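You operate a simulated robot arm through the tools that you are given. There is no shell and no other tool. Be economical: measure what you need, move in short steps, check, and stop when the job is done.

The job below is to be done with a simulated robot arm. You get a single attempt, and the scene is never put back.

JOB
Clamp the blue plate, lift its lid and gather its beads with the magnet.
Fine: lid on the pipette bench; magnet up till the beads stand at one wall, then down; the clamp stays shut.

Only the result counts: the job must be done as asked and must still hold three seconds after the hand-in. Knocking over, shifting, dropping, spilling or breaking anything else fails it. Lids that push on must go on centred and level and be pressed home; caps that screw on are set level and turned clockwise until they are tight.

ROBOT AND FRAMES
A 7-joint arm with a two-finger parallel gripper, fixed in place. Base frame: the origin is at the foot of the arm, x ahead of it, y to its left, z up. Readings come in mm, degrees, newtons and seconds.
Its first joint turns from -166.0 to 166.0 degrees. Payload 4.4 kg.
Tool frame: the origin (TCP) lies between the finger pads and is the grasp point; the fingertips stand 23 mm ahead of it; z points along the fingers, y is the line along which they close. The gripper opens to 94 mm. The fingers are 38 mm wide and 10 mm thick; the gripper's body (54 by 96 mm) begins 39 mm behind the TCP.
Orientation is told as [roll, pitch, yaw] about the base's x, y, z axes, in that order, counted from this pose: with the fingers straight down and closing along the base's y, the tool's x points along the base's -x, its y along +y and its z along -z.

CONTROLS
- The arm moves only by the tool send_rows. Its argument "commands" is a list of rows, each an object (a shift or turn left out is 0, a gripper value left out holds the last) with "offset": the shift along the base's x, y, z in units of 300 mm (1.0 is 300 mm), a list of three; "turn": the turn, a rotation vector about the base's x, y, z in units of 90 degrees (1.0 is 90 degrees), a list of three; "claw": the gripper command, from -1 (shut) to 1 (fully open), values between in proportion. In form: [{"offset": [tx, ty, tz], "turn": [rx, ry, rz], "claw": claw}, ...]. A call has 1 to 10 rows; each row is the pose to reach, as a shift and turn from the pose commanded when the call began. A call with a number of a shift or a turn outside -1 to 1 is refused whole. Rows are played at 5 a second. More than 50 mm and 8.6 degrees between two rows, or a gripper value outside its range, and nothing of the call is played. Where a pose cannot be reached the arm comes as near as it can. A force on the tool above 40 N (or 10 N above the force at the start of the call, whichever is more), or a blocked arm, ends the call early, and 0.2 s more pass. The fingers move at their own pace (about 72 mm/s each) and stop on an object; they squeeze with about 36 N. The grip force told is the motor's: it shows also when the fingers shut on nothing. Time passes only in rows, and 0.2 s behind the last, so rows that repeat a pose let the fingers close. The reply holds the time, the measured pose of the TCP, the force on the tool along the base axes, the opening and the grip force, in the units named above and with some noise.
- Cameras (640 x 400 px; columns grow to the right, rows downward): "scene" is fixed at [399, -648.3, 1626.8]; the picture's right is [0.92, -0.40, 0.00], its down [-0.21, -0.47, -0.86] and it looks along [0.34, 0.79, -0.52] (base axes); focal length 369 px, centre (320, 200). "wrist" rides on the gripper at [86, 16, -74] in the tool frame; the picture's right is [-0.18, 0.98, 0.00], its down [-0.58, -0.11, -0.81] and it looks along [-0.79, -0.15, 0.59] (tool axes); focal length 243 px, centre (320, 200). There is no depth. A picture from a camera that has moved, and an enlarged one, comes with that camera's place and axes in the base frame and with its lens.
- get_image(camera): a new picture of that camera. The clock stands still meanwhile.
- inspect(camera, box): a new picture of the part [left, top, right, bottom] of that camera's present view, enlarged. The clock stands still meanwhile.
- close_job(): hands the job in; it is judged then, once.

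Go step by step. Nothing tells you positions but the pictures and the camera data: compare them with the known pose of the tool, close in by small moves and look again before you grip or let go. The budget is 120 turns and 76 pictures, counting those below and the enlarged ones. Unless the task says otherwise, let go and move clear before handing in, and close with one line.

The tools are called after "Request:" as a command line: name --argument value ..., lists and objects as JSON in quotes. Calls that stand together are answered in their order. send_rows: Moves the arm, as the interface text tells. Its arguments: {"type":"object","properties":{"commands":{"type":"array","items":{"type":"object","properties":{"offset":{"type":"array","items":{"type":"number"}},"turn":{"type":"array","items":{"type":"number"}},"claw":{"type":"number"}}}}},"required":["commands"]} The other tools are called the same way: get_image (camera) takes a picture; inspect (camera, box) takes an enlarged picture of a part of a camera's view; close_job () hands the job in.

At the start:

```text
time_s: 0.0
tool_pos: [620.3, 228.7, 1255.4]
tcp_rot: [0.0, 0.0, 0.0]
wrist_force: [0.6, -0.5, 0.3]
finger_gap: 94.2
grip_force: 0.1
```

scene: 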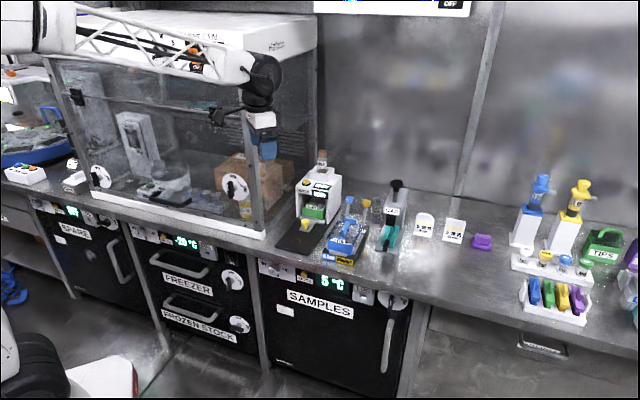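
wrist: 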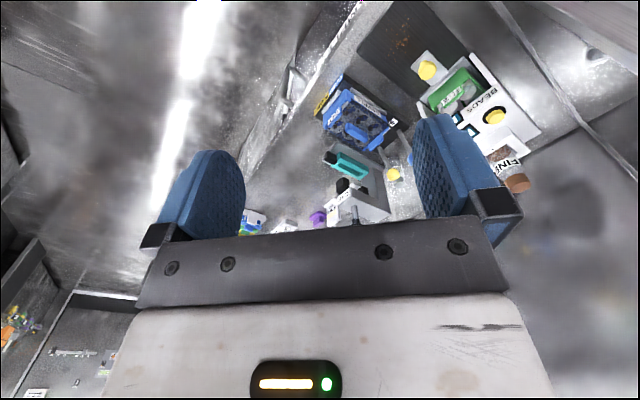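

I see a long bench with many devices; I'll enlarge the parts to find the blue plate, clamp, magnet and pipette bench.

Request:
inspect --camera "scene" --box '[260, 140, 420, 280]'

Request:
inspect --camera "scene" --box '[480, 160, 640, 340]'

Request:
inspect --camera "scene" --box '[0, 60, 280, 240]'

Request:
inspect --camera "scene" --box '[370, 170, 500, 270]'

```text
2.86 times, centred on (340, 210) of scene
camera zoom: at [399.0, -648.3, 1626.8], right [0.92, -0.4, 0.0], down [-0.21, -0.47, -0.86], along [0.34, 0.79, -0.52], focal length 1056 px, centre (263, 171)
```

zoom: 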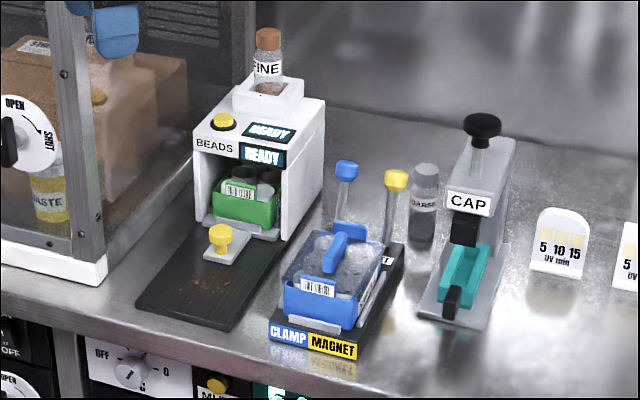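

```text
2.22 times, centred on (560, 250) of scene
camera zoom: at [399.0, -648.3, 1626.8], right [0.92, -0.4, 0.0], down [-0.21, -0.47, -0.86], along [0.34, 0.79, -0.52], focal length 821 px, centre (-213, 89)
```

zoom: 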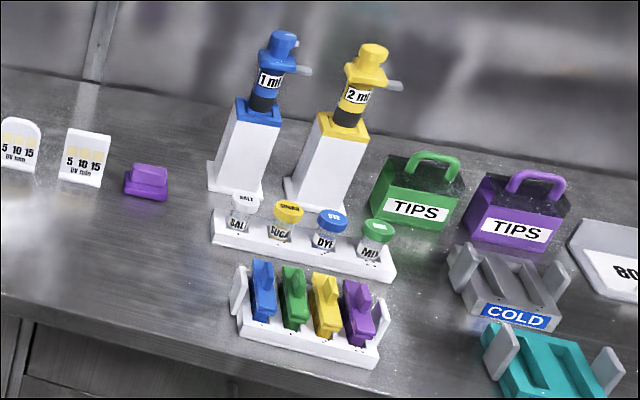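

```text
2.22 times, centred on (140, 150) of scene
camera zoom: at [399.0, -648.3, 1626.8], right [0.92, -0.4, 0.0], down [-0.21, -0.47, -0.86], along [0.34, 0.79, -0.52], focal length 821 px, centre (720, 311)
```

zoom: 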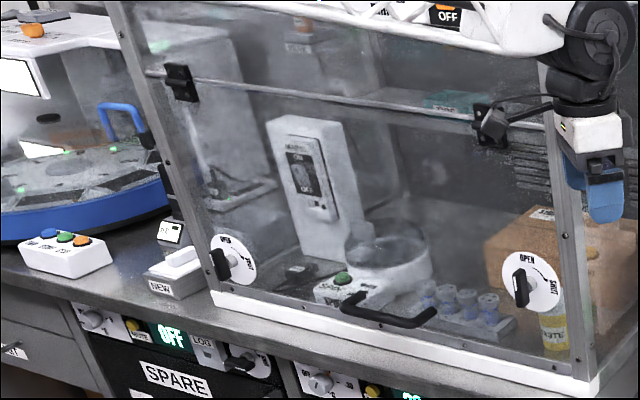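

```text
4.00 times, centred on (435, 220) of scene
camera zoom: at [399.0, -648.3, 1626.8], right [0.92, -0.4, 0.0], down [-0.21, -0.47, -0.86], along [0.34, 0.79, -0.52], focal length 1478 px, centre (-140, 120)
```

zoom: 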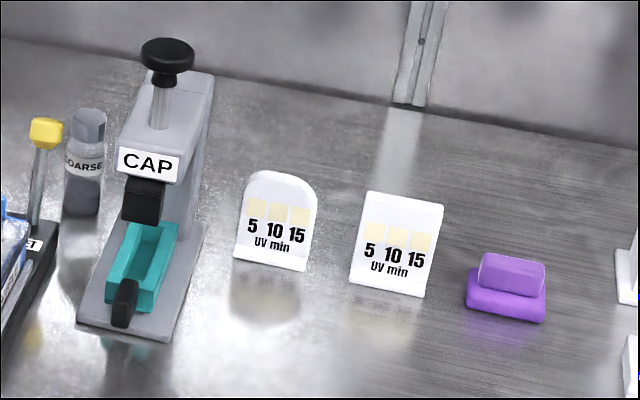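

The blue plate sits on a stand labelled CLAMP / MAGNET with a blue and a yellow lever behind. I'll look closer at it and the pipette area.

Request:
inspect --camera "scene" --box '[315, 185, 395, 275]'

Request:
inspect --camera "wrist" --box '[300, 60, 420, 240]'

Request:
inspect --camera "scene" --box '[400, 170, 640, 340]'

```text
4.44 times, centred on (355, 230) of scene
camera zoom: at [399.0, -648.3, 1626.8], right [0.92, -0.4, 0.0], down [-0.21, -0.47, -0.86], along [0.34, 0.79, -0.52], focal length 1642 px, centre (164, 67)
```

zoom: 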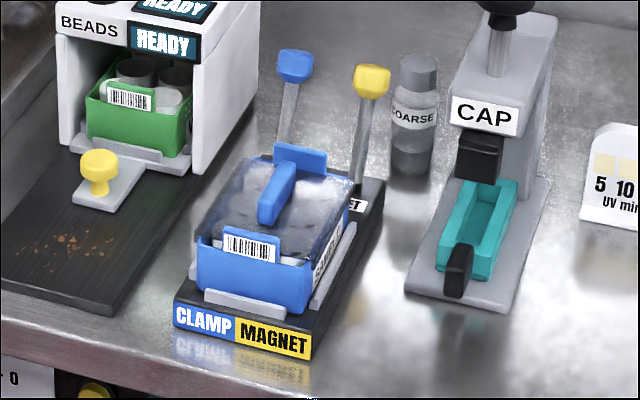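

```text
2.22 times, centred on (360, 150) of wrist
camera zoom: at [533.4, 244.4, 1329.3], right [0.18, 0.98, 0.0], down [0.58, -0.11, 0.81], along [0.79, -0.15, -0.59], focal length 539 px, centre (231, 311)
```

zoom: 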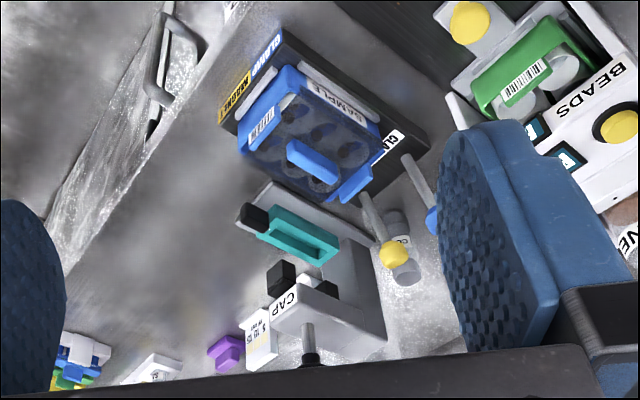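

```text
2.35 times, centred on (520, 255) of scene
camera zoom: at [399.0, -648.3, 1626.8], right [0.92, -0.4, 0.0], down [-0.21, -0.47, -0.86], along [0.34, 0.79, -0.52], focal length 869 px, centre (-151, 71)
```

zoom: 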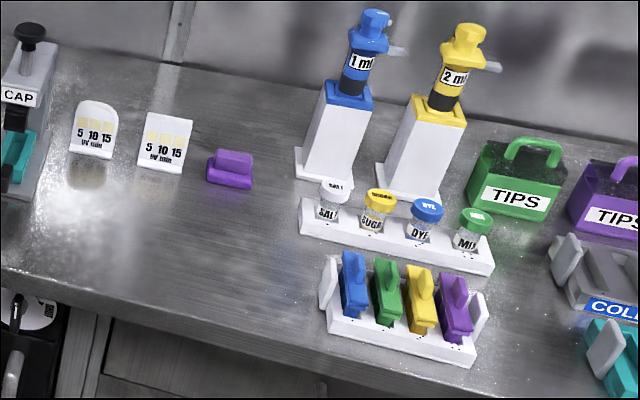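

The stand seems to be around (880, 260), levers behind near (1000, 340). I'll go closer for a better wrist view.

Request:
send_rows --commands '[{"offset": [0.053, 0.02, -0.1]}, {"offset": [0.107, 0.04, -0.21]}, {"offset": [0.16, 0.06, -0.32]}, {"offset": [0.21, 0.08, -0.43]}, {"offset": [0.267, 0.1, -0.517]}, {"offset": [0.267, 0.1, -0.517]}]'

Request:
get_image --camera "wrist"

Request:
get_image --camera "scene"

```text
time_s: 1.4
tool_pos: [701.8, 258.2, 1098.6]
tcp_rot: [0.1, 0.0, 0.0]
wrist_force: [0.8, 0.1, -1.0]
finger_gap: 93.9
grip_force: 0.1
```

```text
66 pictures are left
camera wrist: at [615.2, 273.7, 1172.6], right [0.18, 0.98, 0.0], down [0.58, -0.11, 0.81], along [0.79, -0.15, -0.59], focal length 243 px, centre (320, 200)
```

wrist: 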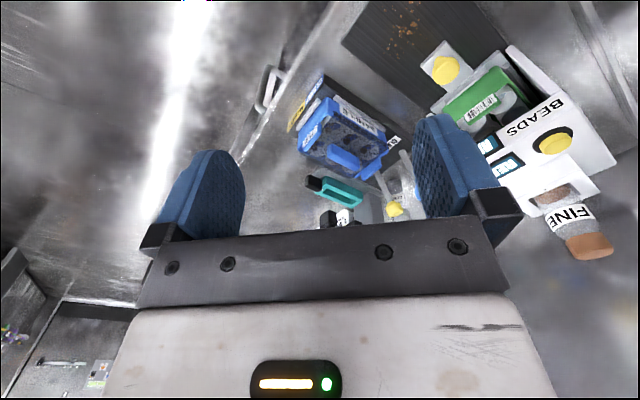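

```text
65 pictures are left
```

scene: 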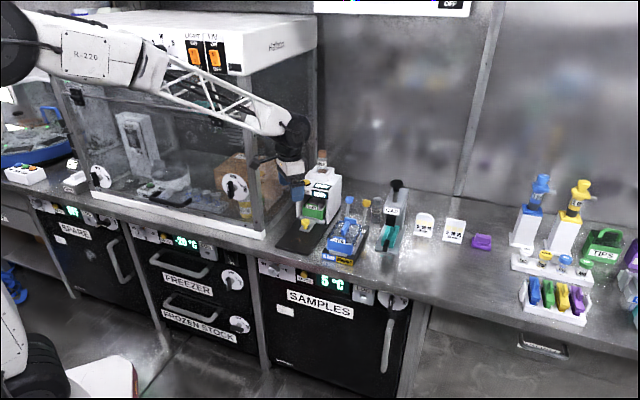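

Request:
inspect --camera "wrist" --box '[280, 60, 430, 230]'

```text
2.35 times, centred on (355, 145) of wrist
camera zoom: at [615.2, 273.7, 1172.6], right [0.18, 0.98, 0.0], down [0.58, -0.11, 0.81], along [0.79, -0.15, -0.59], focal length 571 px, centre (238, 329)
```

zoom: 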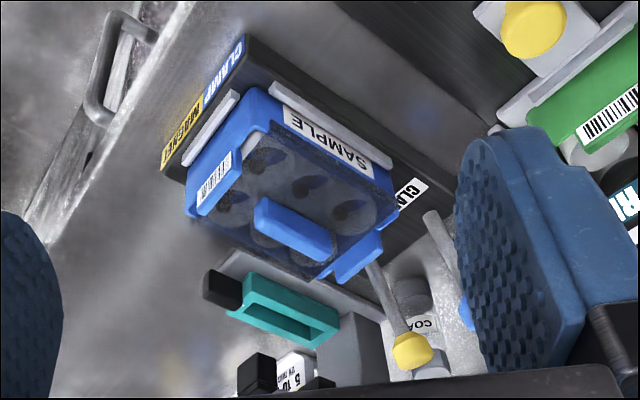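

The levers (blue knob ≈ (966,392,915), yellow ≈ (1012,342,915)) lean backwards along the stand's axis n≈(0.67,0.74). I'll turn the hand so the fingers close across that axis with the camera on the upper side.

Request:
send_rows --commands '[{"offset": [0, -0.03, 0.02], "turn": [0, 0, -0.09]}, {"offset": [0, -0.06, 0.04], "turn": [0, 0, -0.18]}, {"offset": [0, -0.09, 0.06], "turn": [0, 0, -0.27]}, {"offset": [0, -0.1, 0.08], "turn": [0, 0, -0.36]}, {"offset": [0, -0.1, 0.1], "turn": [0, 0, -0.45]}, {"offset": [0, -0.1, 0.1], "turn": [0, 0, -0.54]}, {"offset": [0, -0.1, 0.1], "turn": [0, 0, -0.63]}, {"offset": [0, -0.1, 0.1], "turn": [0, 0, -0.72]}, {"offset": [0, -0.1, 0.1], "turn": [0, 0, -0.8]}, {"offset": [0, -0.1, 0.1], "turn": [0, 0, -0.8]}]'

Request:
send_rows --commands '[{"turn": [0, 0, -0.09]}, {"turn": [0, 0, -0.18]}, {"turn": [0, 0, -0.27]}, {"turn": [0, 0, -0.36]}, {"turn": [0, 0, -0.45]}, {"turn": [0, 0, -0.54]}, {"turn": [0, 0, -0.63]}, {"turn": [0, 0, -0.671]}, {"turn": [0, 0, -0.671]}]'

Request:
get_image --camera "wrist"

```text
time_s: 3.6
tool_pos: [702.2, 228.5, 1131.6]
tcp_rot: [0.0, 0.1, -72.1]
wrist_force: [0.1, -0.7, 0.4]
finger_gap: 93.9
grip_force: 0.0
```

```text
time_s: 5.6
tool_pos: [700.8, 228.7, 1132.3]
tcp_rot: [0.0, 0.0, -132.5]
wrist_force: [0.2, -0.2, 0.2]
finger_gap: 94.1
grip_force: 0.1
```

```text
63 pictures are left
camera wrist: at [770.4, 280.8, 1204.3], right [0.6, -0.8, 0.0], down [-0.47, -0.35, 0.81], along [-0.64, -0.48, -0.59], focal length 243 px, centre (320, 200)
```

wrist: 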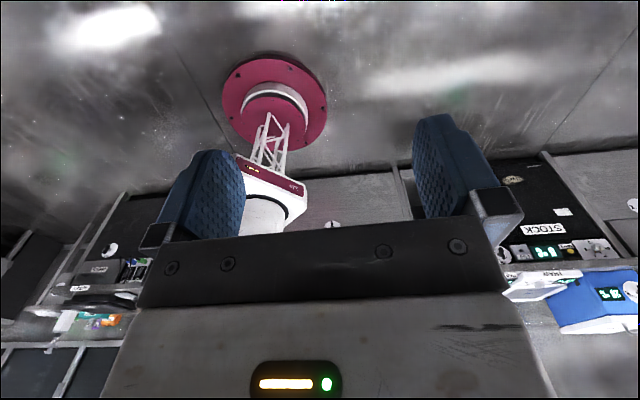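

Request:
send_rows --commands '[{"offset": [0.1, 0.04, 0], "turn": [0.062, -0.056, 0]}, {"offset": [0.2, 0.08, 0], "turn": [0.123, -0.112, 0]}, {"offset": [0.3, 0.12, -0.04], "turn": [0.185, -0.169, 0]}, {"offset": [0.4, 0.16, -0.08], "turn": [0.246, -0.225, 0]}, {"offset": [0.5, 0.2, -0.12], "turn": [0.308, -0.281, 0]}, {"offset": [0.6, 0.24, -0.17], "turn": [0.369, -0.337, 0]}, {"offset": [0.6, 0.24, -0.17], "turn": [0.369, -0.337, 0]}]'

Request:
get_image --camera "wrist"

Request:
get_image --camera "scene"

```text
time_s: 7.2
tool_pos: [881.1, 301.0, 1079.2]
tcp_rot: [0.1, 45.0, -132.4]
wrist_force: [1.0, 0.4, 0.1]
finger_gap: 94.2
grip_force: 0.0
```

```text
62 pictures are left
camera wrist: at [898.0, 296.3, 1190.6], right [0.64, -0.76, -0.13], down [-0.74, -0.65, 0.16], along [-0.21, -0.01, -0.98], focal length 243 px, centre (320, 200)
```

wrist: 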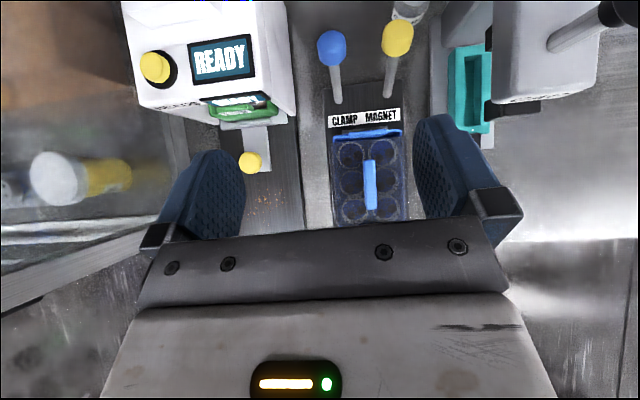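

```text
61 pictures are left
```

scene: 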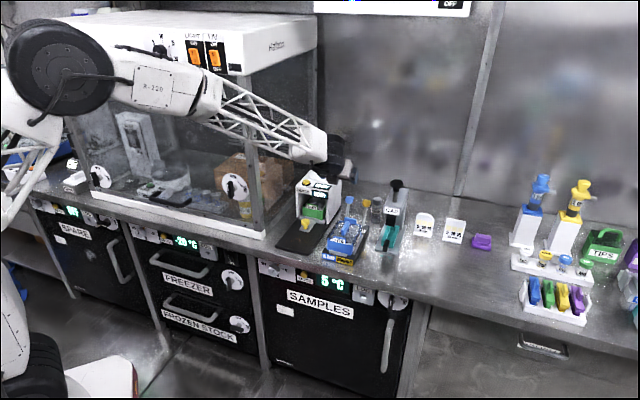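

Request:
inspect --camera "wrist" --box '[290, 0, 450, 130]'

```text
3.08 times, centred on (370, 65) of wrist
camera zoom: at [898.0, 296.3, 1190.6], right [0.64, -0.76, -0.13], down [-0.74, -0.65, 0.16], along [-0.21, -0.01, -0.98], focal length 746 px, centre (166, 615)
```

zoom: 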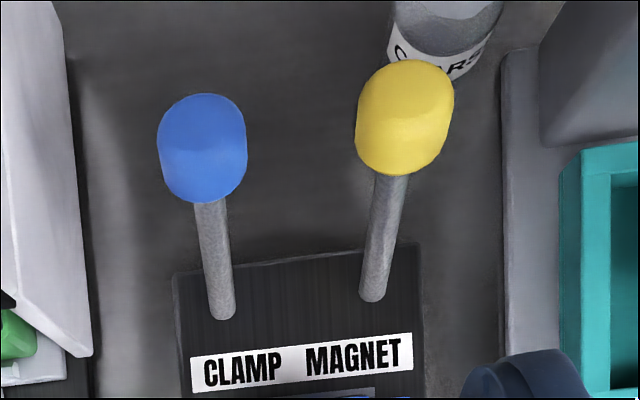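

Both knobs are confirmed. I move to a stand-off pose in front of the blue (clamp) knob with the gripper half open.

Request:
send_rows --commands '[{"offset": [0.05, 0.05, -0.11], "claw": 0.15}, {"offset": [0.1, 0.1, -0.22], "claw": 0.15}, {"offset": [0.15, 0.147, -0.337], "claw": 0.15}, {"offset": [0.15, 0.147, -0.337], "claw": 0.15}]'

Request:
get_image --camera "wrist"

Request:
inspect --camera "scene" --box '[300, 120, 420, 270]'

```text
time_s: 8.2
tool_pos: [925.8, 346.3, 979.1]
tcp_rot: [0.0, 45.0, -132.5]
wrist_force: [-0.4, 0.6, -1.1]
finger_gap: 54.3
grip_force: 0.0
```

```text
59 pictures are left
camera wrist: at [941.6, 341.0, 1091.6], right [0.64, -0.76, -0.13], down [-0.74, -0.65, 0.16], along [-0.21, -0.01, -0.98], focal length 243 px, centre (320, 200)
```

wrist: 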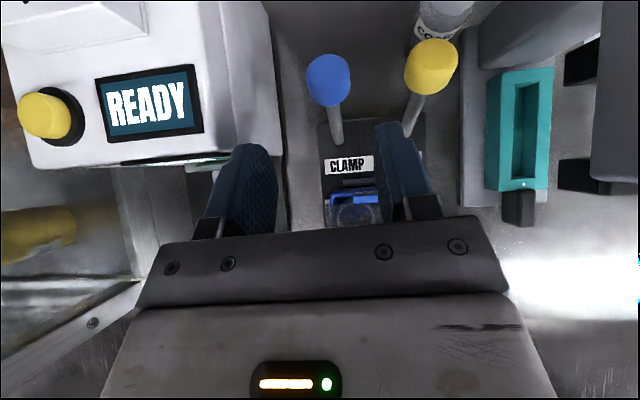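

```text
2.67 times, centred on (360, 195) of scene
camera zoom: at [399.0, -648.3, 1626.8], right [0.92, -0.4, 0.0], down [-0.21, -0.47, -0.86], along [0.34, 0.79, -0.52], focal length 985 px, centre (213, 213)
```

zoom: 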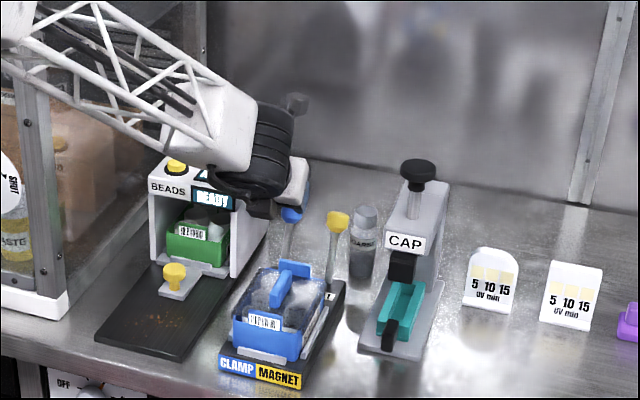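

Request:
send_rows --commands '[{"offset": [0.044, 0.043, -0.065]}, {"offset": [0.088, 0.086, -0.13]}, {"offset": [0.131, 0.128, -0.193]}, {"offset": [0.131, 0.128, -0.193]}]'

Request:
get_image --camera "wrist"

Request:
inspect --camera "scene" --box '[310, 160, 400, 270]'

```text
time_s: 9.2
tool_pos: [964.8, 384.1, 919.9]
tcp_rot: [0.0, 45.0, -132.4]
wrist_force: [-1.0, 0.3, -0.1]
finger_gap: 54.0
grip_force: 0.0
```

```text
57 pictures are left
camera wrist: at [981.6, 378.8, 1032.6], right [0.64, -0.76, -0.13], down [-0.74, -0.65, 0.16], along [-0.21, -0.01, -0.98], focal length 243 px, centre (320, 200)
```

wrist: 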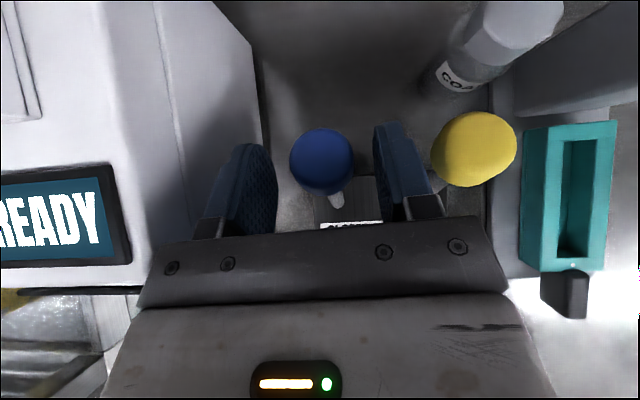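

```text
3.64 times, centred on (355, 215) of scene
camera zoom: at [399.0, -648.3, 1626.8], right [0.92, -0.4, 0.0], down [-0.21, -0.47, -0.86], along [0.34, 0.79, -0.52], focal length 1343 px, centre (193, 146)
```

zoom: 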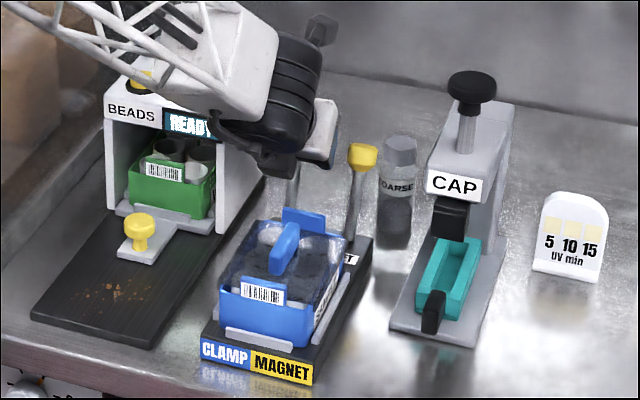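

The knob is centred between the pads; closing.

Request:
send_rows --commands '[{"claw": -1}, {"claw": -1}, {"claw": -1}, {"claw": -1}]'

```text
time_s: 10.2
tool_pos: [965.6, 382.2, 921.5]
tcp_rot: [0.1, 44.9, -132.4]
wrist_force: [29.6, -26.3, -2.5]
finger_gap: 29.1
grip_force: 45.1
```

Request:
send_rows --commands '[{"offset": [0.005, -0.0045, 0]}, {"offset": [0.005, -0.0045, 0]}]'

```text
time_s: 10.8
tool_pos: [965.6, 383.0, 920.1]
tcp_rot: [0.0, 44.9, -132.3]
wrist_force: [8.4, -19.8, 2.1]
finger_gap: 29.1
grip_force: 45.2
```

Request:
send_rows --commands '[{"offset": [0.002, -0.005, 0]}, {"offset": [-0.014, -0.022, 0.013]}, {"offset": [-0.029, -0.039, 0.023]}, {"offset": [-0.045, -0.056, 0.032]}, {"offset": [-0.061, -0.074, 0.037]}, {"offset": [-0.061, -0.074, 0.037]}]'

Request:
get_image --camera "wrist"

Request:
inspect --camera "scene" --box '[310, 160, 400, 270]'

```text
time_s: 11.9
tool_pos: [949.5, 367.2, 928.5]
tcp_rot: [-0.2, 44.8, -132.3]
wrist_force: [-8.1, 5.8, 1.5]
finger_gap: 28.9
grip_force: 44.8
stopped in row 5: the force on the tool passed its limit (the readings are from after the stop); the commanded pose is now the measured one
```

```text
55 pictures are left
camera wrist: at [967.3, 361.1, 1040.6], right [0.64, -0.76, -0.13], down [-0.74, -0.65, 0.16], along [-0.21, -0.01, -0.98], focal length 243 px, centre (320, 200)
```

wrist: 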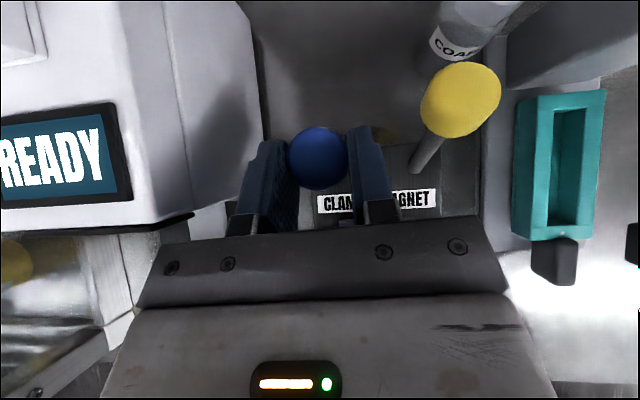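

```text
3.64 times, centred on (355, 215) of scene
camera zoom: at [399.0, -648.3, 1626.8], right [0.92, -0.4, 0.0], down [-0.21, -0.47, -0.86], along [0.34, 0.79, -0.52], focal length 1343 px, centre (193, 146)
```

zoom: 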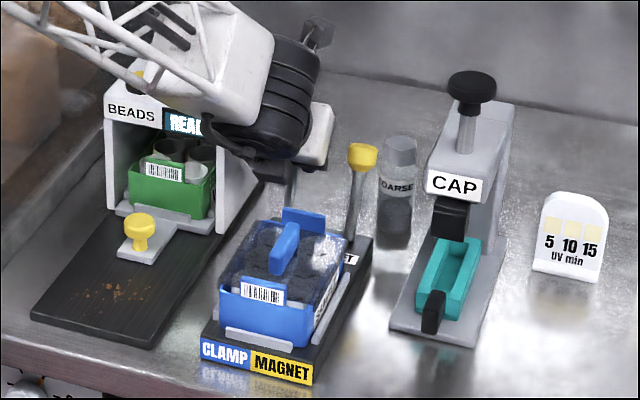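

The lever follows. I continue in small steps along its arc.

Request:
send_rows --commands '[{"offset": [-0.014, -0.0155, 0.004]}, {"offset": [-0.028, -0.031, 0.007]}, {"offset": [-0.028, -0.031, 0.007]}]'

```text
time_s: 12.7
tool_pos: [941.1, 356.9, 930.5]
tcp_rot: [-0.2, 44.7, -132.3]
wrist_force: [-10.0, 28.8, -8.9]
finger_gap: 28.8
grip_force: 44.7
```

Request:
send_rows --commands '[{"offset": [-0.0044, 0.004, 0]}, {"offset": [-0.018, -0.012, 0.002]}, {"offset": [-0.032, -0.027, 0.003]}, {"offset": [-0.046, -0.042, 0.001]}, {"offset": [-0.046, -0.042, 0.001]}]'

```text
time_s: 13.9
tool_pos: [928.4, 344.2, 930.2]
tcp_rot: [-0.2, 44.8, -132.3]
wrist_force: [5.1, 15.6, -15.8]
finger_gap: 28.9
grip_force: 45.2
```

Request:
send_rows --commands '[{"offset": [-0.003, 0.001, -0.006]}, {"offset": [-0.017, -0.0135, -0.011]}, {"offset": [-0.033, -0.03, -0.018]}, {"offset": [-0.033, -0.03, -0.018]}]'

Request:
get_image --camera "wrist"

Request:
inspect --camera "scene" --box '[310, 160, 400, 270]'

```text
time_s: 14.9
tool_pos: [918.7, 334.7, 928.1]
tcp_rot: [-0.1, 44.9, -132.3]
wrist_force: [0.2, 13.9, 12.2]
finger_gap: 28.7
grip_force: 45.1
```

```text
53 pictures are left
camera wrist: at [935.9, 329.5, 1040.0], right [0.64, -0.76, -0.13], down [-0.74, -0.65, 0.16], along [-0.21, -0.01, -0.98], focal length 243 px, centre (320, 200)
```

wrist: 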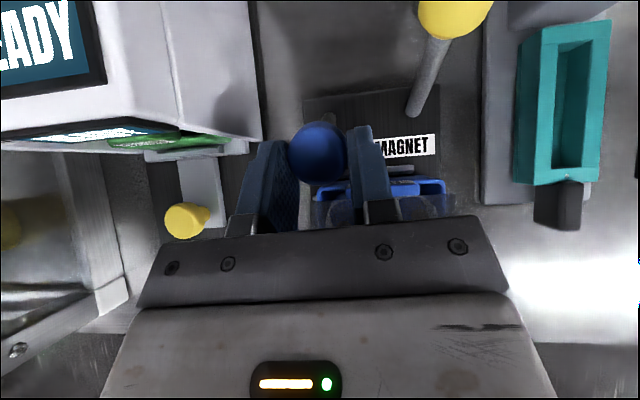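

```text
3.64 times, centred on (355, 215) of scene
camera zoom: at [399.0, -648.3, 1626.8], right [0.92, -0.4, 0.0], down [-0.21, -0.47, -0.86], along [0.34, 0.79, -0.52], focal length 1343 px, centre (193, 146)
```

zoom: 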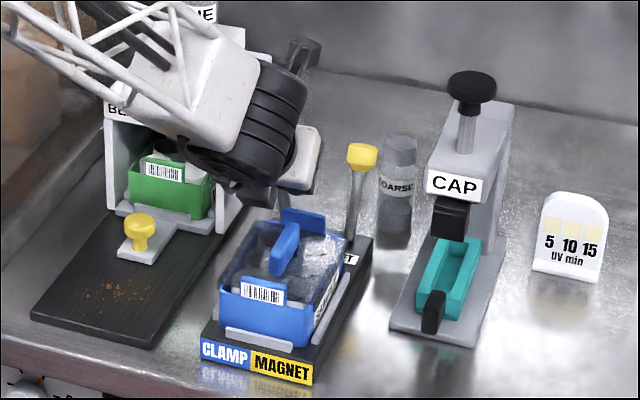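

Request:
send_rows --commands '[{"offset": [-0.012, -0.013, -0.006]}, {"offset": [-0.024, -0.026, -0.014]}, {"offset": [-0.034, -0.037, -0.023]}, {"offset": [-0.034, -0.037, -0.023]}]'

```text
time_s: 15.6
tool_pos: [910.3, 325.7, 923.4]
tcp_rot: [0.0, 45.0, -132.2]
wrist_force: [3.9, 12.5, -1.1]
finger_gap: 28.5
grip_force: 44.8
stopped in row 3: the force on the tool passed its limit (the readings are from after the stop); the commanded pose is now the measured one
```

Request:
send_rows --commands '[{"offset": [-0.01, -0.011, -0.008]}, {"offset": [-0.02, -0.022, -0.017]}, {"offset": [-0.02, -0.022, -0.017]}]'

```text
time_s: 16.0
tool_pos: [910.1, 326.1, 923.5]
tcp_rot: [0.1, 45.2, -132.1]
wrist_force: [10.8, 10.7, -4.3]
finger_gap: 28.6
grip_force: 45.1
stopped in row 1: the force on the tool passed its limit (the readings are from after the stop); the commanded pose is now the measured one
```

The lever is at its stop. I open and back away to check.

Request:
send_rows --commands '[{"claw": 0.15}, {"claw": 0.15}, {"claw": 0.15}, {"offset": [-0.04, -0.044, 0.06]}, {"offset": [-0.08, -0.088, 0.15]}, {"offset": [-0.12, -0.132, 0.25]}, {"offset": [-0.16, -0.17, 0.38]}, {"offset": [-0.16, -0.17, 0.5]}, {"offset": [-0.16, -0.17, 0.5]}]'

Request:
get_image --camera "wrist"

Request:
inspect --camera "scene" --box '[310, 160, 400, 270]'

```text
time_s: 18.0
tool_pos: [859.8, 273.8, 1072.6]
tcp_rot: [0.2, 45.1, -132.2]
wrist_force: [0.1, -0.1, 0.3]
finger_gap: 54.0
grip_force: 0.0
```

```text
51 pictures are left
camera wrist: at [877.4, 267.9, 1184.8], right [0.64, -0.76, -0.13], down [-0.74, -0.65, 0.16], along [-0.2, 0.0, -0.98], focal length 243 px, centre (320, 200)
```

wrist: 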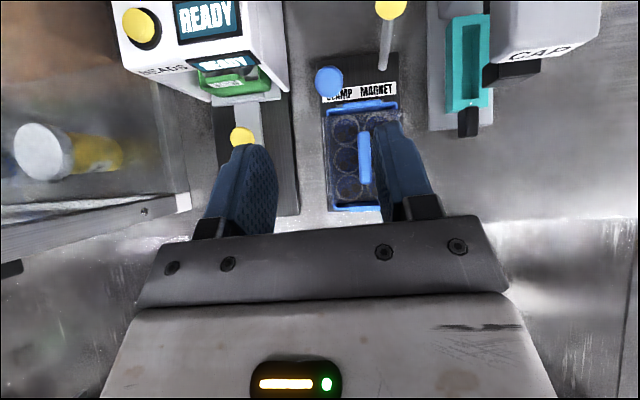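

```text
3.64 times, centred on (355, 215) of scene
camera zoom: at [399.0, -648.3, 1626.8], right [0.92, -0.4, 0.0], down [-0.21, -0.47, -0.86], along [0.34, 0.79, -0.52], focal length 1343 px, centre (193, 146)
```

zoom: 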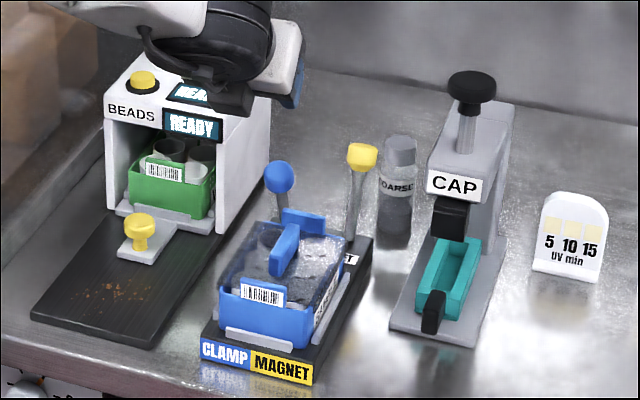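

The clamp lever stands forward and stays. The pipettes at the right end look out of reach (~1480 mm), so I survey the rest of the room for a "pipette bench" before lifting the lid.

Request:
send_rows --commands '[{"offset": [-0.1, -0.05, 0.1], "turn": [-0.05, 0.045, 0]}, {"offset": [-0.2, -0.1, 0.2], "turn": [-0.1, 0.09, 0]}, {"offset": [-0.3, -0.15, 0.3], "turn": [-0.15, 0.137, 0]}, {"offset": [-0.4, -0.2, 0.4], "turn": [-0.2, 0.183, 0]}, {"offset": [-0.5, -0.25, 0.5], "turn": [-0.25, 0.228, 0]}, {"offset": [-0.6, -0.3, 0.6], "turn": [-0.3, 0.274, 0]}, {"offset": [-0.7, -0.35, 0.7], "turn": [-0.34, 0.31, 0]}, {"offset": [-0.8, -0.4, 0.75], "turn": [-0.369, 0.337, 0]}, {"offset": [-0.9, -0.45, 0.8], "turn": [-0.369, 0.337, 0]}, {"offset": [-1.0, -0.5, 0.85], "turn": [-0.369, 0.337, 0]}]'

Request:
get_image --camera "wrist"

```text
time_s: 20.2
tool_pos: [560.0, 125.0, 1328.7]
tcp_rot: [-0.2, 0.1, -132.2]
wrist_force: [-0.6, 0.2, -1.1]
finger_gap: 54.1
grip_force: 0.0
```

```text
49 pictures are left
camera wrist: at [629.2, 177.1, 1401.2], right [0.6, -0.8, 0.0], down [-0.47, -0.36, 0.81], along [-0.64, -0.49, -0.59], focal length 243 px, centre (320, 200)
```

wrist: 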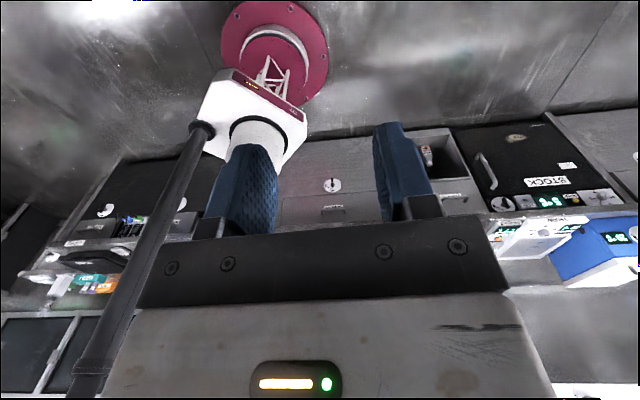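

Request:
inspect --camera "wrist" --box '[0, 180, 180, 310]'

Request:
inspect --camera "wrist" --box '[440, 130, 640, 300]'

```text
3.08 times, centred on (90, 245) of wrist
camera zoom: at [629.2, 177.1, 1401.2], right [0.6, -0.8, 0.0], down [-0.47, -0.36, 0.81], along [-0.64, -0.49, -0.59], focal length 746 px, centre (1028, 62)
```

zoom: 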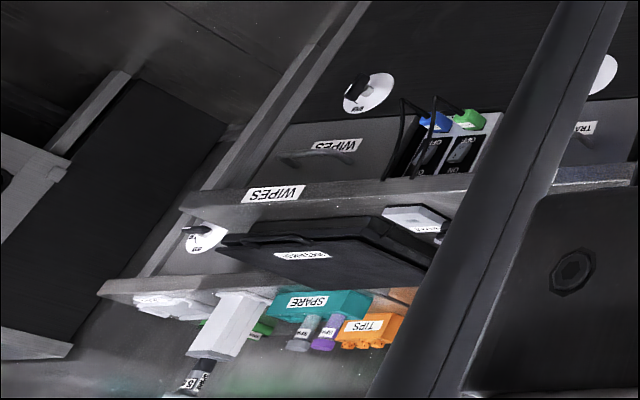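

```text
2.35 times, centred on (540, 215) of wrist
camera zoom: at [629.2, 177.1, 1401.2], right [0.6, -0.8, 0.0], down [-0.47, -0.36, 0.81], along [-0.64, -0.49, -0.59], focal length 571 px, centre (-198, 165)
```

zoom: 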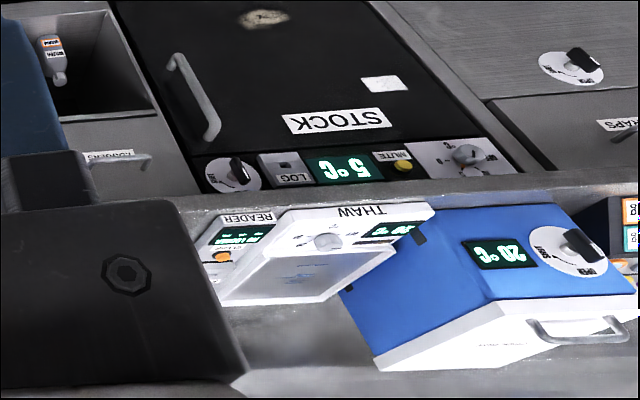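

A second bench stands on the opposite side of the robot. I swing round to view it.

Request:
send_rows --commands '[{"offset": [-0.06, -0.13, 0.02]}, {"offset": [-0.12, -0.26, 0.04]}, {"offset": [-0.18, -0.39, 0.06]}, {"offset": [-0.24, -0.52, 0.08]}, {"offset": [-0.32, -0.64, 0.1]}, {"offset": [-0.4, -0.76, 0.12]}, {"offset": [-0.48, -0.88, 0.12]}, {"offset": [-0.58, -0.98, 0.12]}, {"offset": [-0.68, -1.0, 0.12]}, {"offset": [-0.68, -1.0, 0.12]}]'

Request:
get_image --camera "wrist"

```text
time_s: 22.4
tool_pos: [357.2, -174.4, 1366.6]
tcp_rot: [0.0, 0.2, -132.2]
wrist_force: [-0.3, -0.1, -0.4]
finger_gap: 54.3
grip_force: 0.1
```

```text
46 pictures are left
camera wrist: at [425.1, -122.2, 1440.3], right [0.61, -0.8, 0.0], down [-0.47, -0.36, 0.8], along [-0.64, -0.49, -0.59], focal length 243 px, centre (320, 200)
```

wrist: 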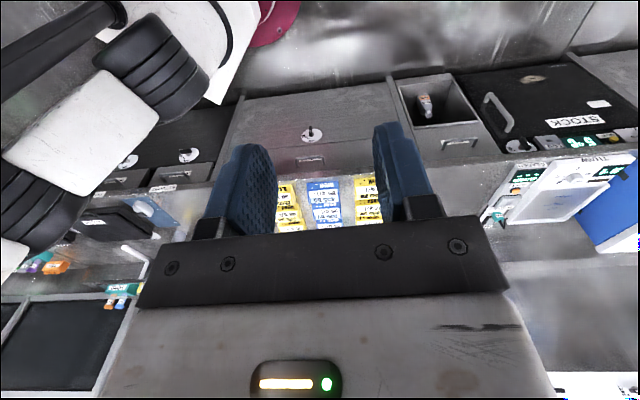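

Request:
inspect --camera "wrist" --box '[240, 120, 440, 240]'

Request:
inspect --camera "wrist" --box '[40, 120, 220, 330]'

```text
3.20 times, centred on (340, 180) of wrist
camera zoom: at [425.1, -122.2, 1440.3], right [0.61, -0.8, 0.0], down [-0.47, -0.36, 0.8], along [-0.64, -0.49, -0.59], focal length 776 px, centre (256, 264)
```

zoom: 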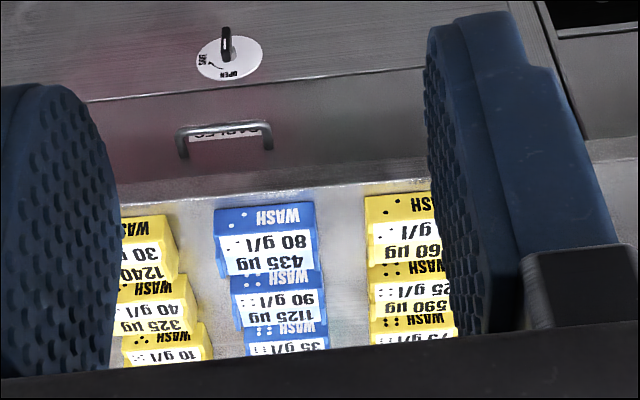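

```text
1.90 times, centred on (130, 225) of wrist
camera zoom: at [425.1, -122.2, 1440.3], right [0.61, -0.8, 0.0], down [-0.47, -0.36, 0.8], along [-0.64, -0.49, -0.59], focal length 462 px, centre (682, 152)
```

zoom: 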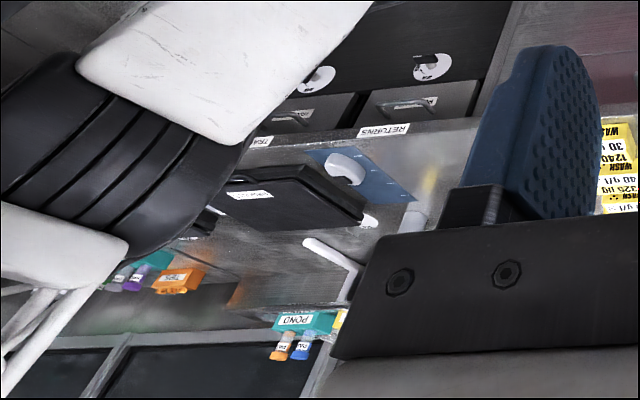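

Request:
send_rows --commands '[{"offset": [-0.08, -0.12, 0]}, {"offset": [-0.16, -0.24, 0]}, {"offset": [-0.24, -0.36, 0]}, {"offset": [-0.32, -0.48, 0]}, {"offset": [-0.4, -0.6, 0]}, {"offset": [-0.48, -0.72, 0]}, {"offset": [-0.56, -0.84, 0]}, {"offset": [-0.64, -0.96, 0]}, {"offset": [-0.64, -0.96, 0]}]'

Request:
get_image --camera "wrist"

Request:
inspect --camera "scene" --box '[380, 190, 640, 360]'

```text
time_s: 23.3
tool_pos: [320.2, -223.0, 1380.7]
tcp_rot: [2.2, -0.2, -120.1]
wrist_force: [-0.4, 0.3, -1.4]
finger_gap: 54.1
grip_force: 0.0
stopped in row 4: the arm was blocked; the commanded pose is now the measured one
```

```text
43 pictures are left
camera wrist: at [374.8, -155.3, 1454.8], right [0.76, -0.65, 0.04], down [-0.41, -0.43, 0.8], along [-0.51, -0.62, -0.6], focal length 243 px, centre (320, 200)
```

wrist: 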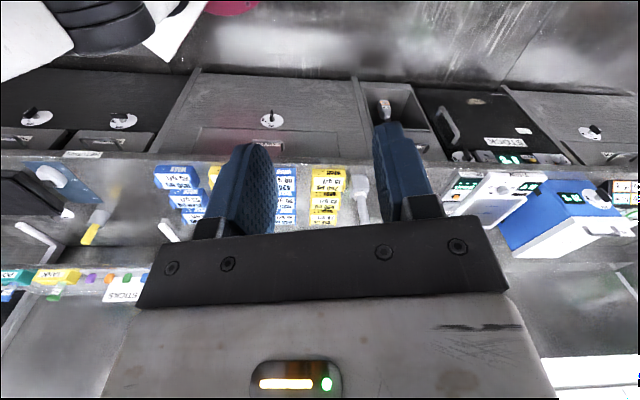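

```text
2.35 times, centred on (510, 275) of scene
camera zoom: at [399.0, -648.3, 1626.8], right [0.92, -0.4, 0.0], down [-0.21, -0.47, -0.86], along [0.34, 0.79, -0.52], focal length 869 px, centre (-127, 24)
```

zoom: 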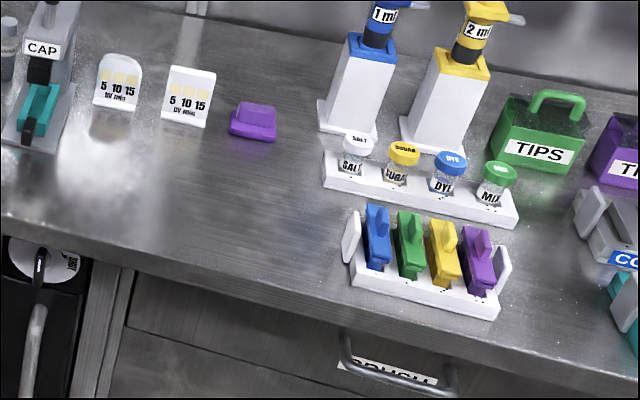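

The arm can't go further that way, and the pipettes stand on the same steel bench as the plate stand, so I take that bench as the "pipette bench" and aim for the pipette side as far as the arm reaches. I go back and restore the orientation.

Request:
send_rows --commands '[{"offset": [0.08, 0.08, 0], "turn": [0.0122, 0.0211, 0]}, {"offset": [0.2, 0.16, 0], "turn": [0.0122, 0.0211, 0]}, {"offset": [0.33, 0.24, -0.02], "turn": [0.0122, 0.0211, 0]}, {"offset": [0.46, 0.32, -0.04], "turn": [0.0122, 0.0211, 0]}, {"offset": [0.6, 0.4, -0.06], "turn": [0.0122, 0.0211, 0]}, {"offset": [0.74, 0.48, -0.08], "turn": [0.0122, 0.0211, 0]}, {"offset": [0.88, 0.54, -0.1], "turn": [0.0122, 0.0211, 0]}, {"offset": [0.88, 0.54, -0.1], "turn": [0.0122, 0.0211, 0]}]'

Request:
send_rows --commands '[{"turn": [0, 0, -0.09]}, {"turn": [0, 0, -0.18]}, {"turn": [0, 0, -0.27]}, {"turn": [0, 0, -0.36]}, {"turn": [0, 0, -0.388]}, {"turn": [0, 0, -0.388]}]'

```text
time_s: 25.1
tool_pos: [582.2, -60.8, 1351.5]
tcp_rot: [0.0, -0.1, -120.4]
wrist_force: [-0.9, 0.1, 0.2]
finger_gap: 54.1
grip_force: 0.0
```

```text
time_s: 26.5
tool_pos: [583.2, -62.5, 1350.3]
tcp_rot: [-0.1, -0.1, -155.4]
wrist_force: [-0.3, -0.7, -0.6]
finger_gap: 54.0
grip_force: 0.1
```

Request:
send_rows --commands '[{"offset": [0.13, 0.02, -0.06], "turn": [0.035, -0.075, 0]}, {"offset": [0.26, 0.04, -0.12], "turn": [0.07, -0.15, 0]}, {"offset": [0.39, 0.06, -0.18], "turn": [0.105, -0.225, 0]}, {"offset": [0.52, 0.08, -0.24], "turn": [0.14, -0.3, 0]}, {"offset": [0.65, 0.1, -0.32], "turn": [0.175, -0.375, 0]}, {"offset": [0.78, 0.12, -0.4], "turn": [0.2115, -0.453, 0]}, {"offset": [0.91, 0.14, -0.48], "turn": [0.2115, -0.453, 0]}, {"offset": [0.98, 0.14, -0.55], "turn": [0.2115, -0.453, 0]}, {"offset": [0.98, 0.14, -0.55], "turn": [0.2115, -0.453, 0]}]'

Request:
send_rows --commands '[{"offset": [0.08, 0, -0.13]}, {"offset": [0.16, 0, -0.26]}, {"offset": [0.24, 0, -0.39]}, {"offset": [0.32, 0, -0.5]}, {"offset": [0.4, 0, -0.6]}, {"offset": [0.4, 0, -0.6]}]'

Request:
get_image --camera "wrist"

Request:
get_image --camera "scene"

```text
time_s: 28.5
tool_pos: [877.6, -19.2, 1183.6]
tcp_rot: [-0.4, 44.9, -155.5]
wrist_force: [-0.1, 0.6, -0.2]
finger_gap: 54.0
grip_force: 0.0
```

```text
time_s: 29.9
tool_pos: [996.9, -21.0, 1003.2]
tcp_rot: [-0.4, 44.9, -155.4]
wrist_force: [-0.7, 0.3, -0.3]
finger_gap: 54.1
grip_force: 0.1
```

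```text
41 pictures are left
camera wrist: at [1011.3, -33.9, 1116.2], right [0.29, -0.95, -0.14], down [-0.94, -0.31, 0.16], along [-0.2, 0.08, -0.98], focal length 243 px, centre (320, 200)
```

wrist: 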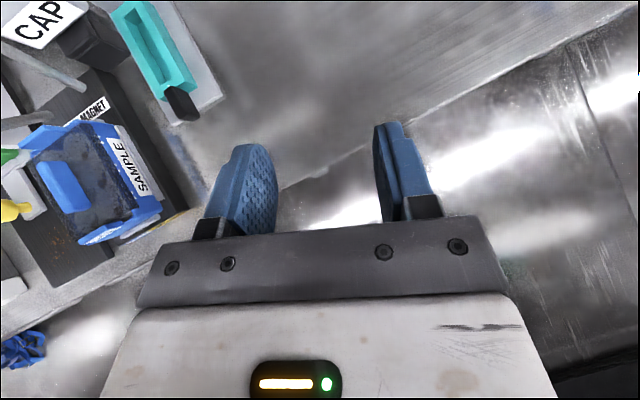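

```text
40 pictures are left
```

scene: 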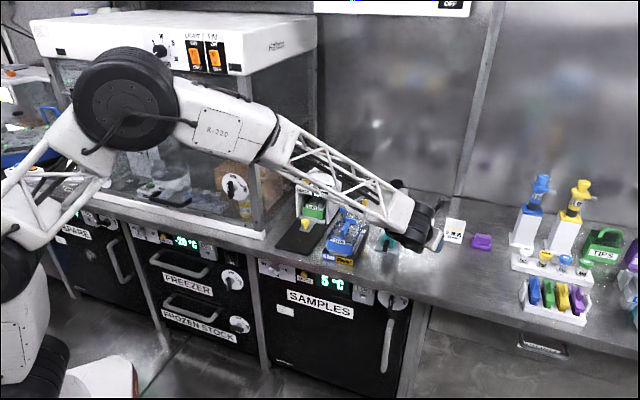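

Request:
send_rows --commands '[{"offset": [0.09, 0.028, -0.1]}, {"offset": [0.18, 0.056, -0.2]}, {"offset": [0.27, 0.083, -0.3]}, {"offset": [0.27, 0.083, -0.4]}, {"offset": [0.27, 0.083, -0.4]}]'

Request:
get_image --camera "wrist"

```text
time_s: 31.1
tool_pos: [1079.0, 4.8, 884.4]
tcp_rot: [-0.4, 44.9, -155.5]
wrist_force: [-0.5, 0.2, 0.5]
finger_gap: 54.2
grip_force: 0.0
```

```text
39 pictures are left
camera wrist: at [1092.9, -7.7, 996.4], right [0.29, -0.95, -0.14], down [-0.94, -0.31, 0.16], along [-0.2, 0.08, -0.98], focal length 243 px, centre (320, 200)
```

wrist: 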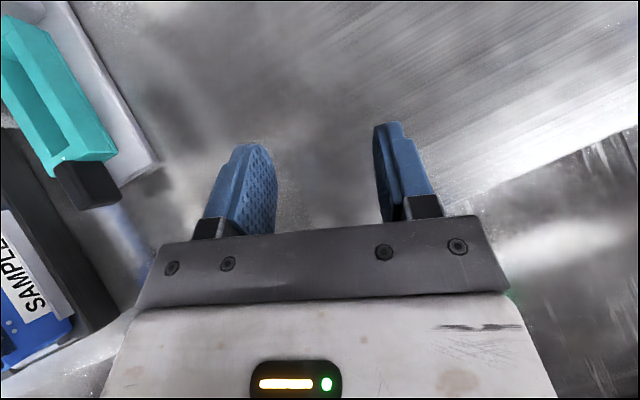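

That bench spot right of the CAP press is reachable. Now back over the plate to grip the lid handle.

Request:
send_rows --commands '[{"offset": [-0.05, 0, 0.15]}, {"offset": [-0.1, 0, 0.3]}, {"offset": [-0.15, 0, 0.45]}, {"offset": [-0.25, 0.07, 0.57], "turn": [0, 0, 0.05]}, {"offset": [-0.37, 0.15, 0.63], "turn": [0, 0, 0.1]}, {"offset": [-0.49, 0.24, 0.68], "turn": [0, 0, 0.15]}, {"offset": [-0.6, 0.34, 0.72], "turn": [0, 0, 0.2]}, {"offset": [-0.7, 0.46, 0.72], "turn": [0, 0, 0.2556]}, {"offset": [-0.77, 0.6, 0.72], "turn": [0, 0, 0.2556]}, {"offset": [-0.77, 0.6, 0.72], "turn": [0, 0, 0.2556]}]'

Request:
get_image --camera "wrist"

```text
refused: row 4 steps farther than a row can; nothing moved
```

```text
38 pictures are left
camera wrist: at [1092.9, -7.7, 996.4], right [0.29, -0.95, -0.14], down [-0.94, -0.31, 0.16], along [-0.2, 0.08, -0.98], focal length 243 px, centre (320, 200)
```

wrist: 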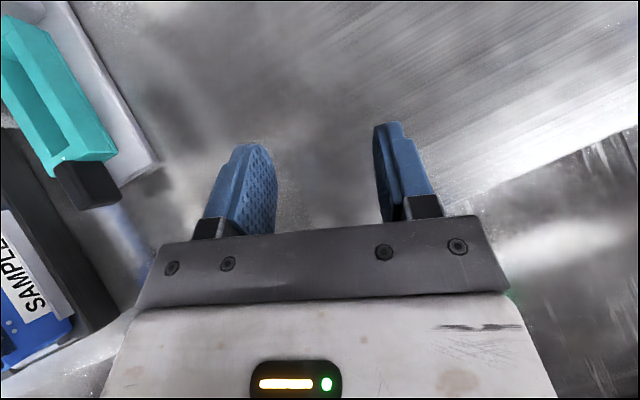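

Request:
send_rows --commands '[{"offset": [-0.05, 0, 0.15]}, {"offset": [-0.1, 0, 0.3]}, {"offset": [-0.15, 0.02, 0.44]}, {"offset": [-0.22, 0.07, 0.57], "turn": [0, 0, 0.05]}, {"offset": [-0.33, 0.15, 0.63], "turn": [0, 0, 0.1]}, {"offset": [-0.44, 0.25, 0.66], "turn": [0, 0, 0.15]}, {"offset": [-0.54, 0.37, 0.69], "turn": [0, 0, 0.2]}, {"offset": [-0.63, 0.5, 0.69], "turn": [0, 0, 0.2556]}, {"offset": [-0.72, 0.63, 0.69], "turn": [0, 0, 0.2556]}, {"offset": [-0.79, 0.74, 0.69], "turn": [0, 0, 0.2556]}]'

Request:
get_image --camera "wrist"

```text
time_s: 33.3
tool_pos: [841.9, 227.1, 1093.2]
tcp_rot: [-0.4, 44.9, -132.6]
wrist_force: [0.1, 1.4, 0.0]
finger_gap: 53.9
grip_force: 0.0
```

```text
37 pictures are left
camera wrist: at [860.2, 221.8, 1205.8], right [0.64, -0.76, -0.14], down [-0.74, -0.65, 0.16], along [-0.21, 0.0, -0.98], focal length 243 px, centre (320, 200)
```

wrist: 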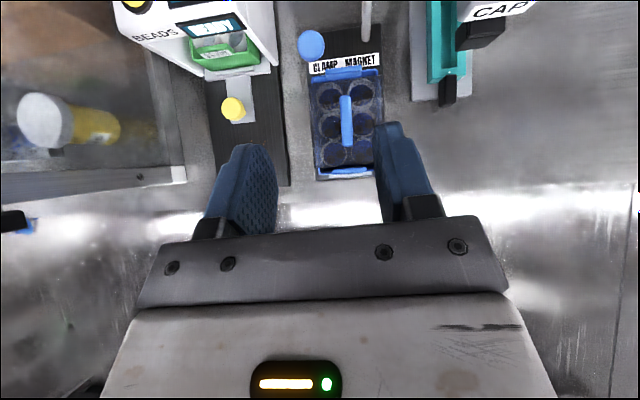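

Request:
inspect --camera "wrist" --box '[280, 20, 420, 190]'

Request:
inspect --camera "scene" --box '[315, 185, 385, 270]'

```text
2.35 times, centred on (350, 105) of wrist
camera zoom: at [860.2, 221.8, 1205.8], right [0.64, -0.76, -0.14], down [-0.74, -0.65, 0.16], along [-0.21, 0.0, -0.98], focal length 571 px, centre (249, 424)
```

zoom: 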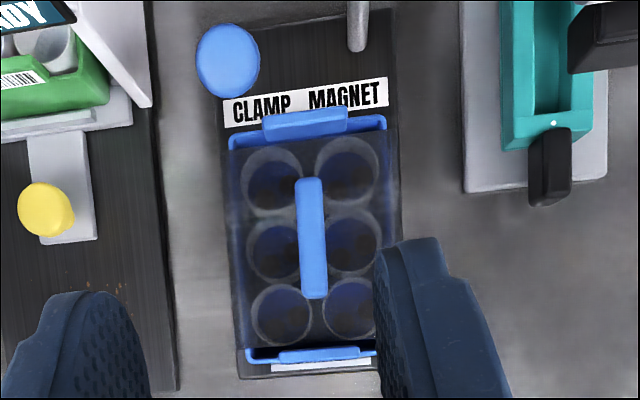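

```text
4.71 times, centred on (350, 228) of scene
camera zoom: at [399.0, -648.3, 1626.8], right [0.92, -0.4, 0.0], down [-0.21, -0.47, -0.86], along [0.34, 0.79, -0.52], focal length 1738 px, centre (179, 71)
```

zoom: 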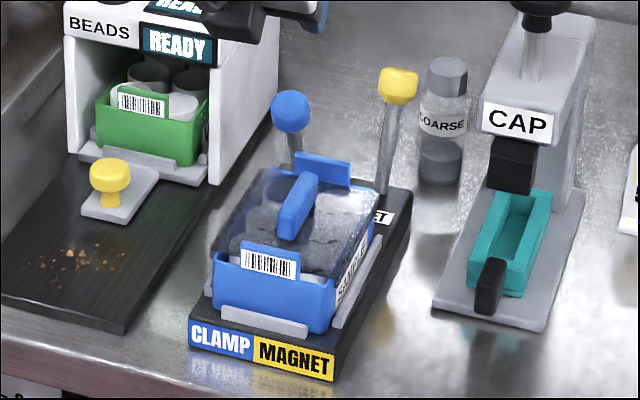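

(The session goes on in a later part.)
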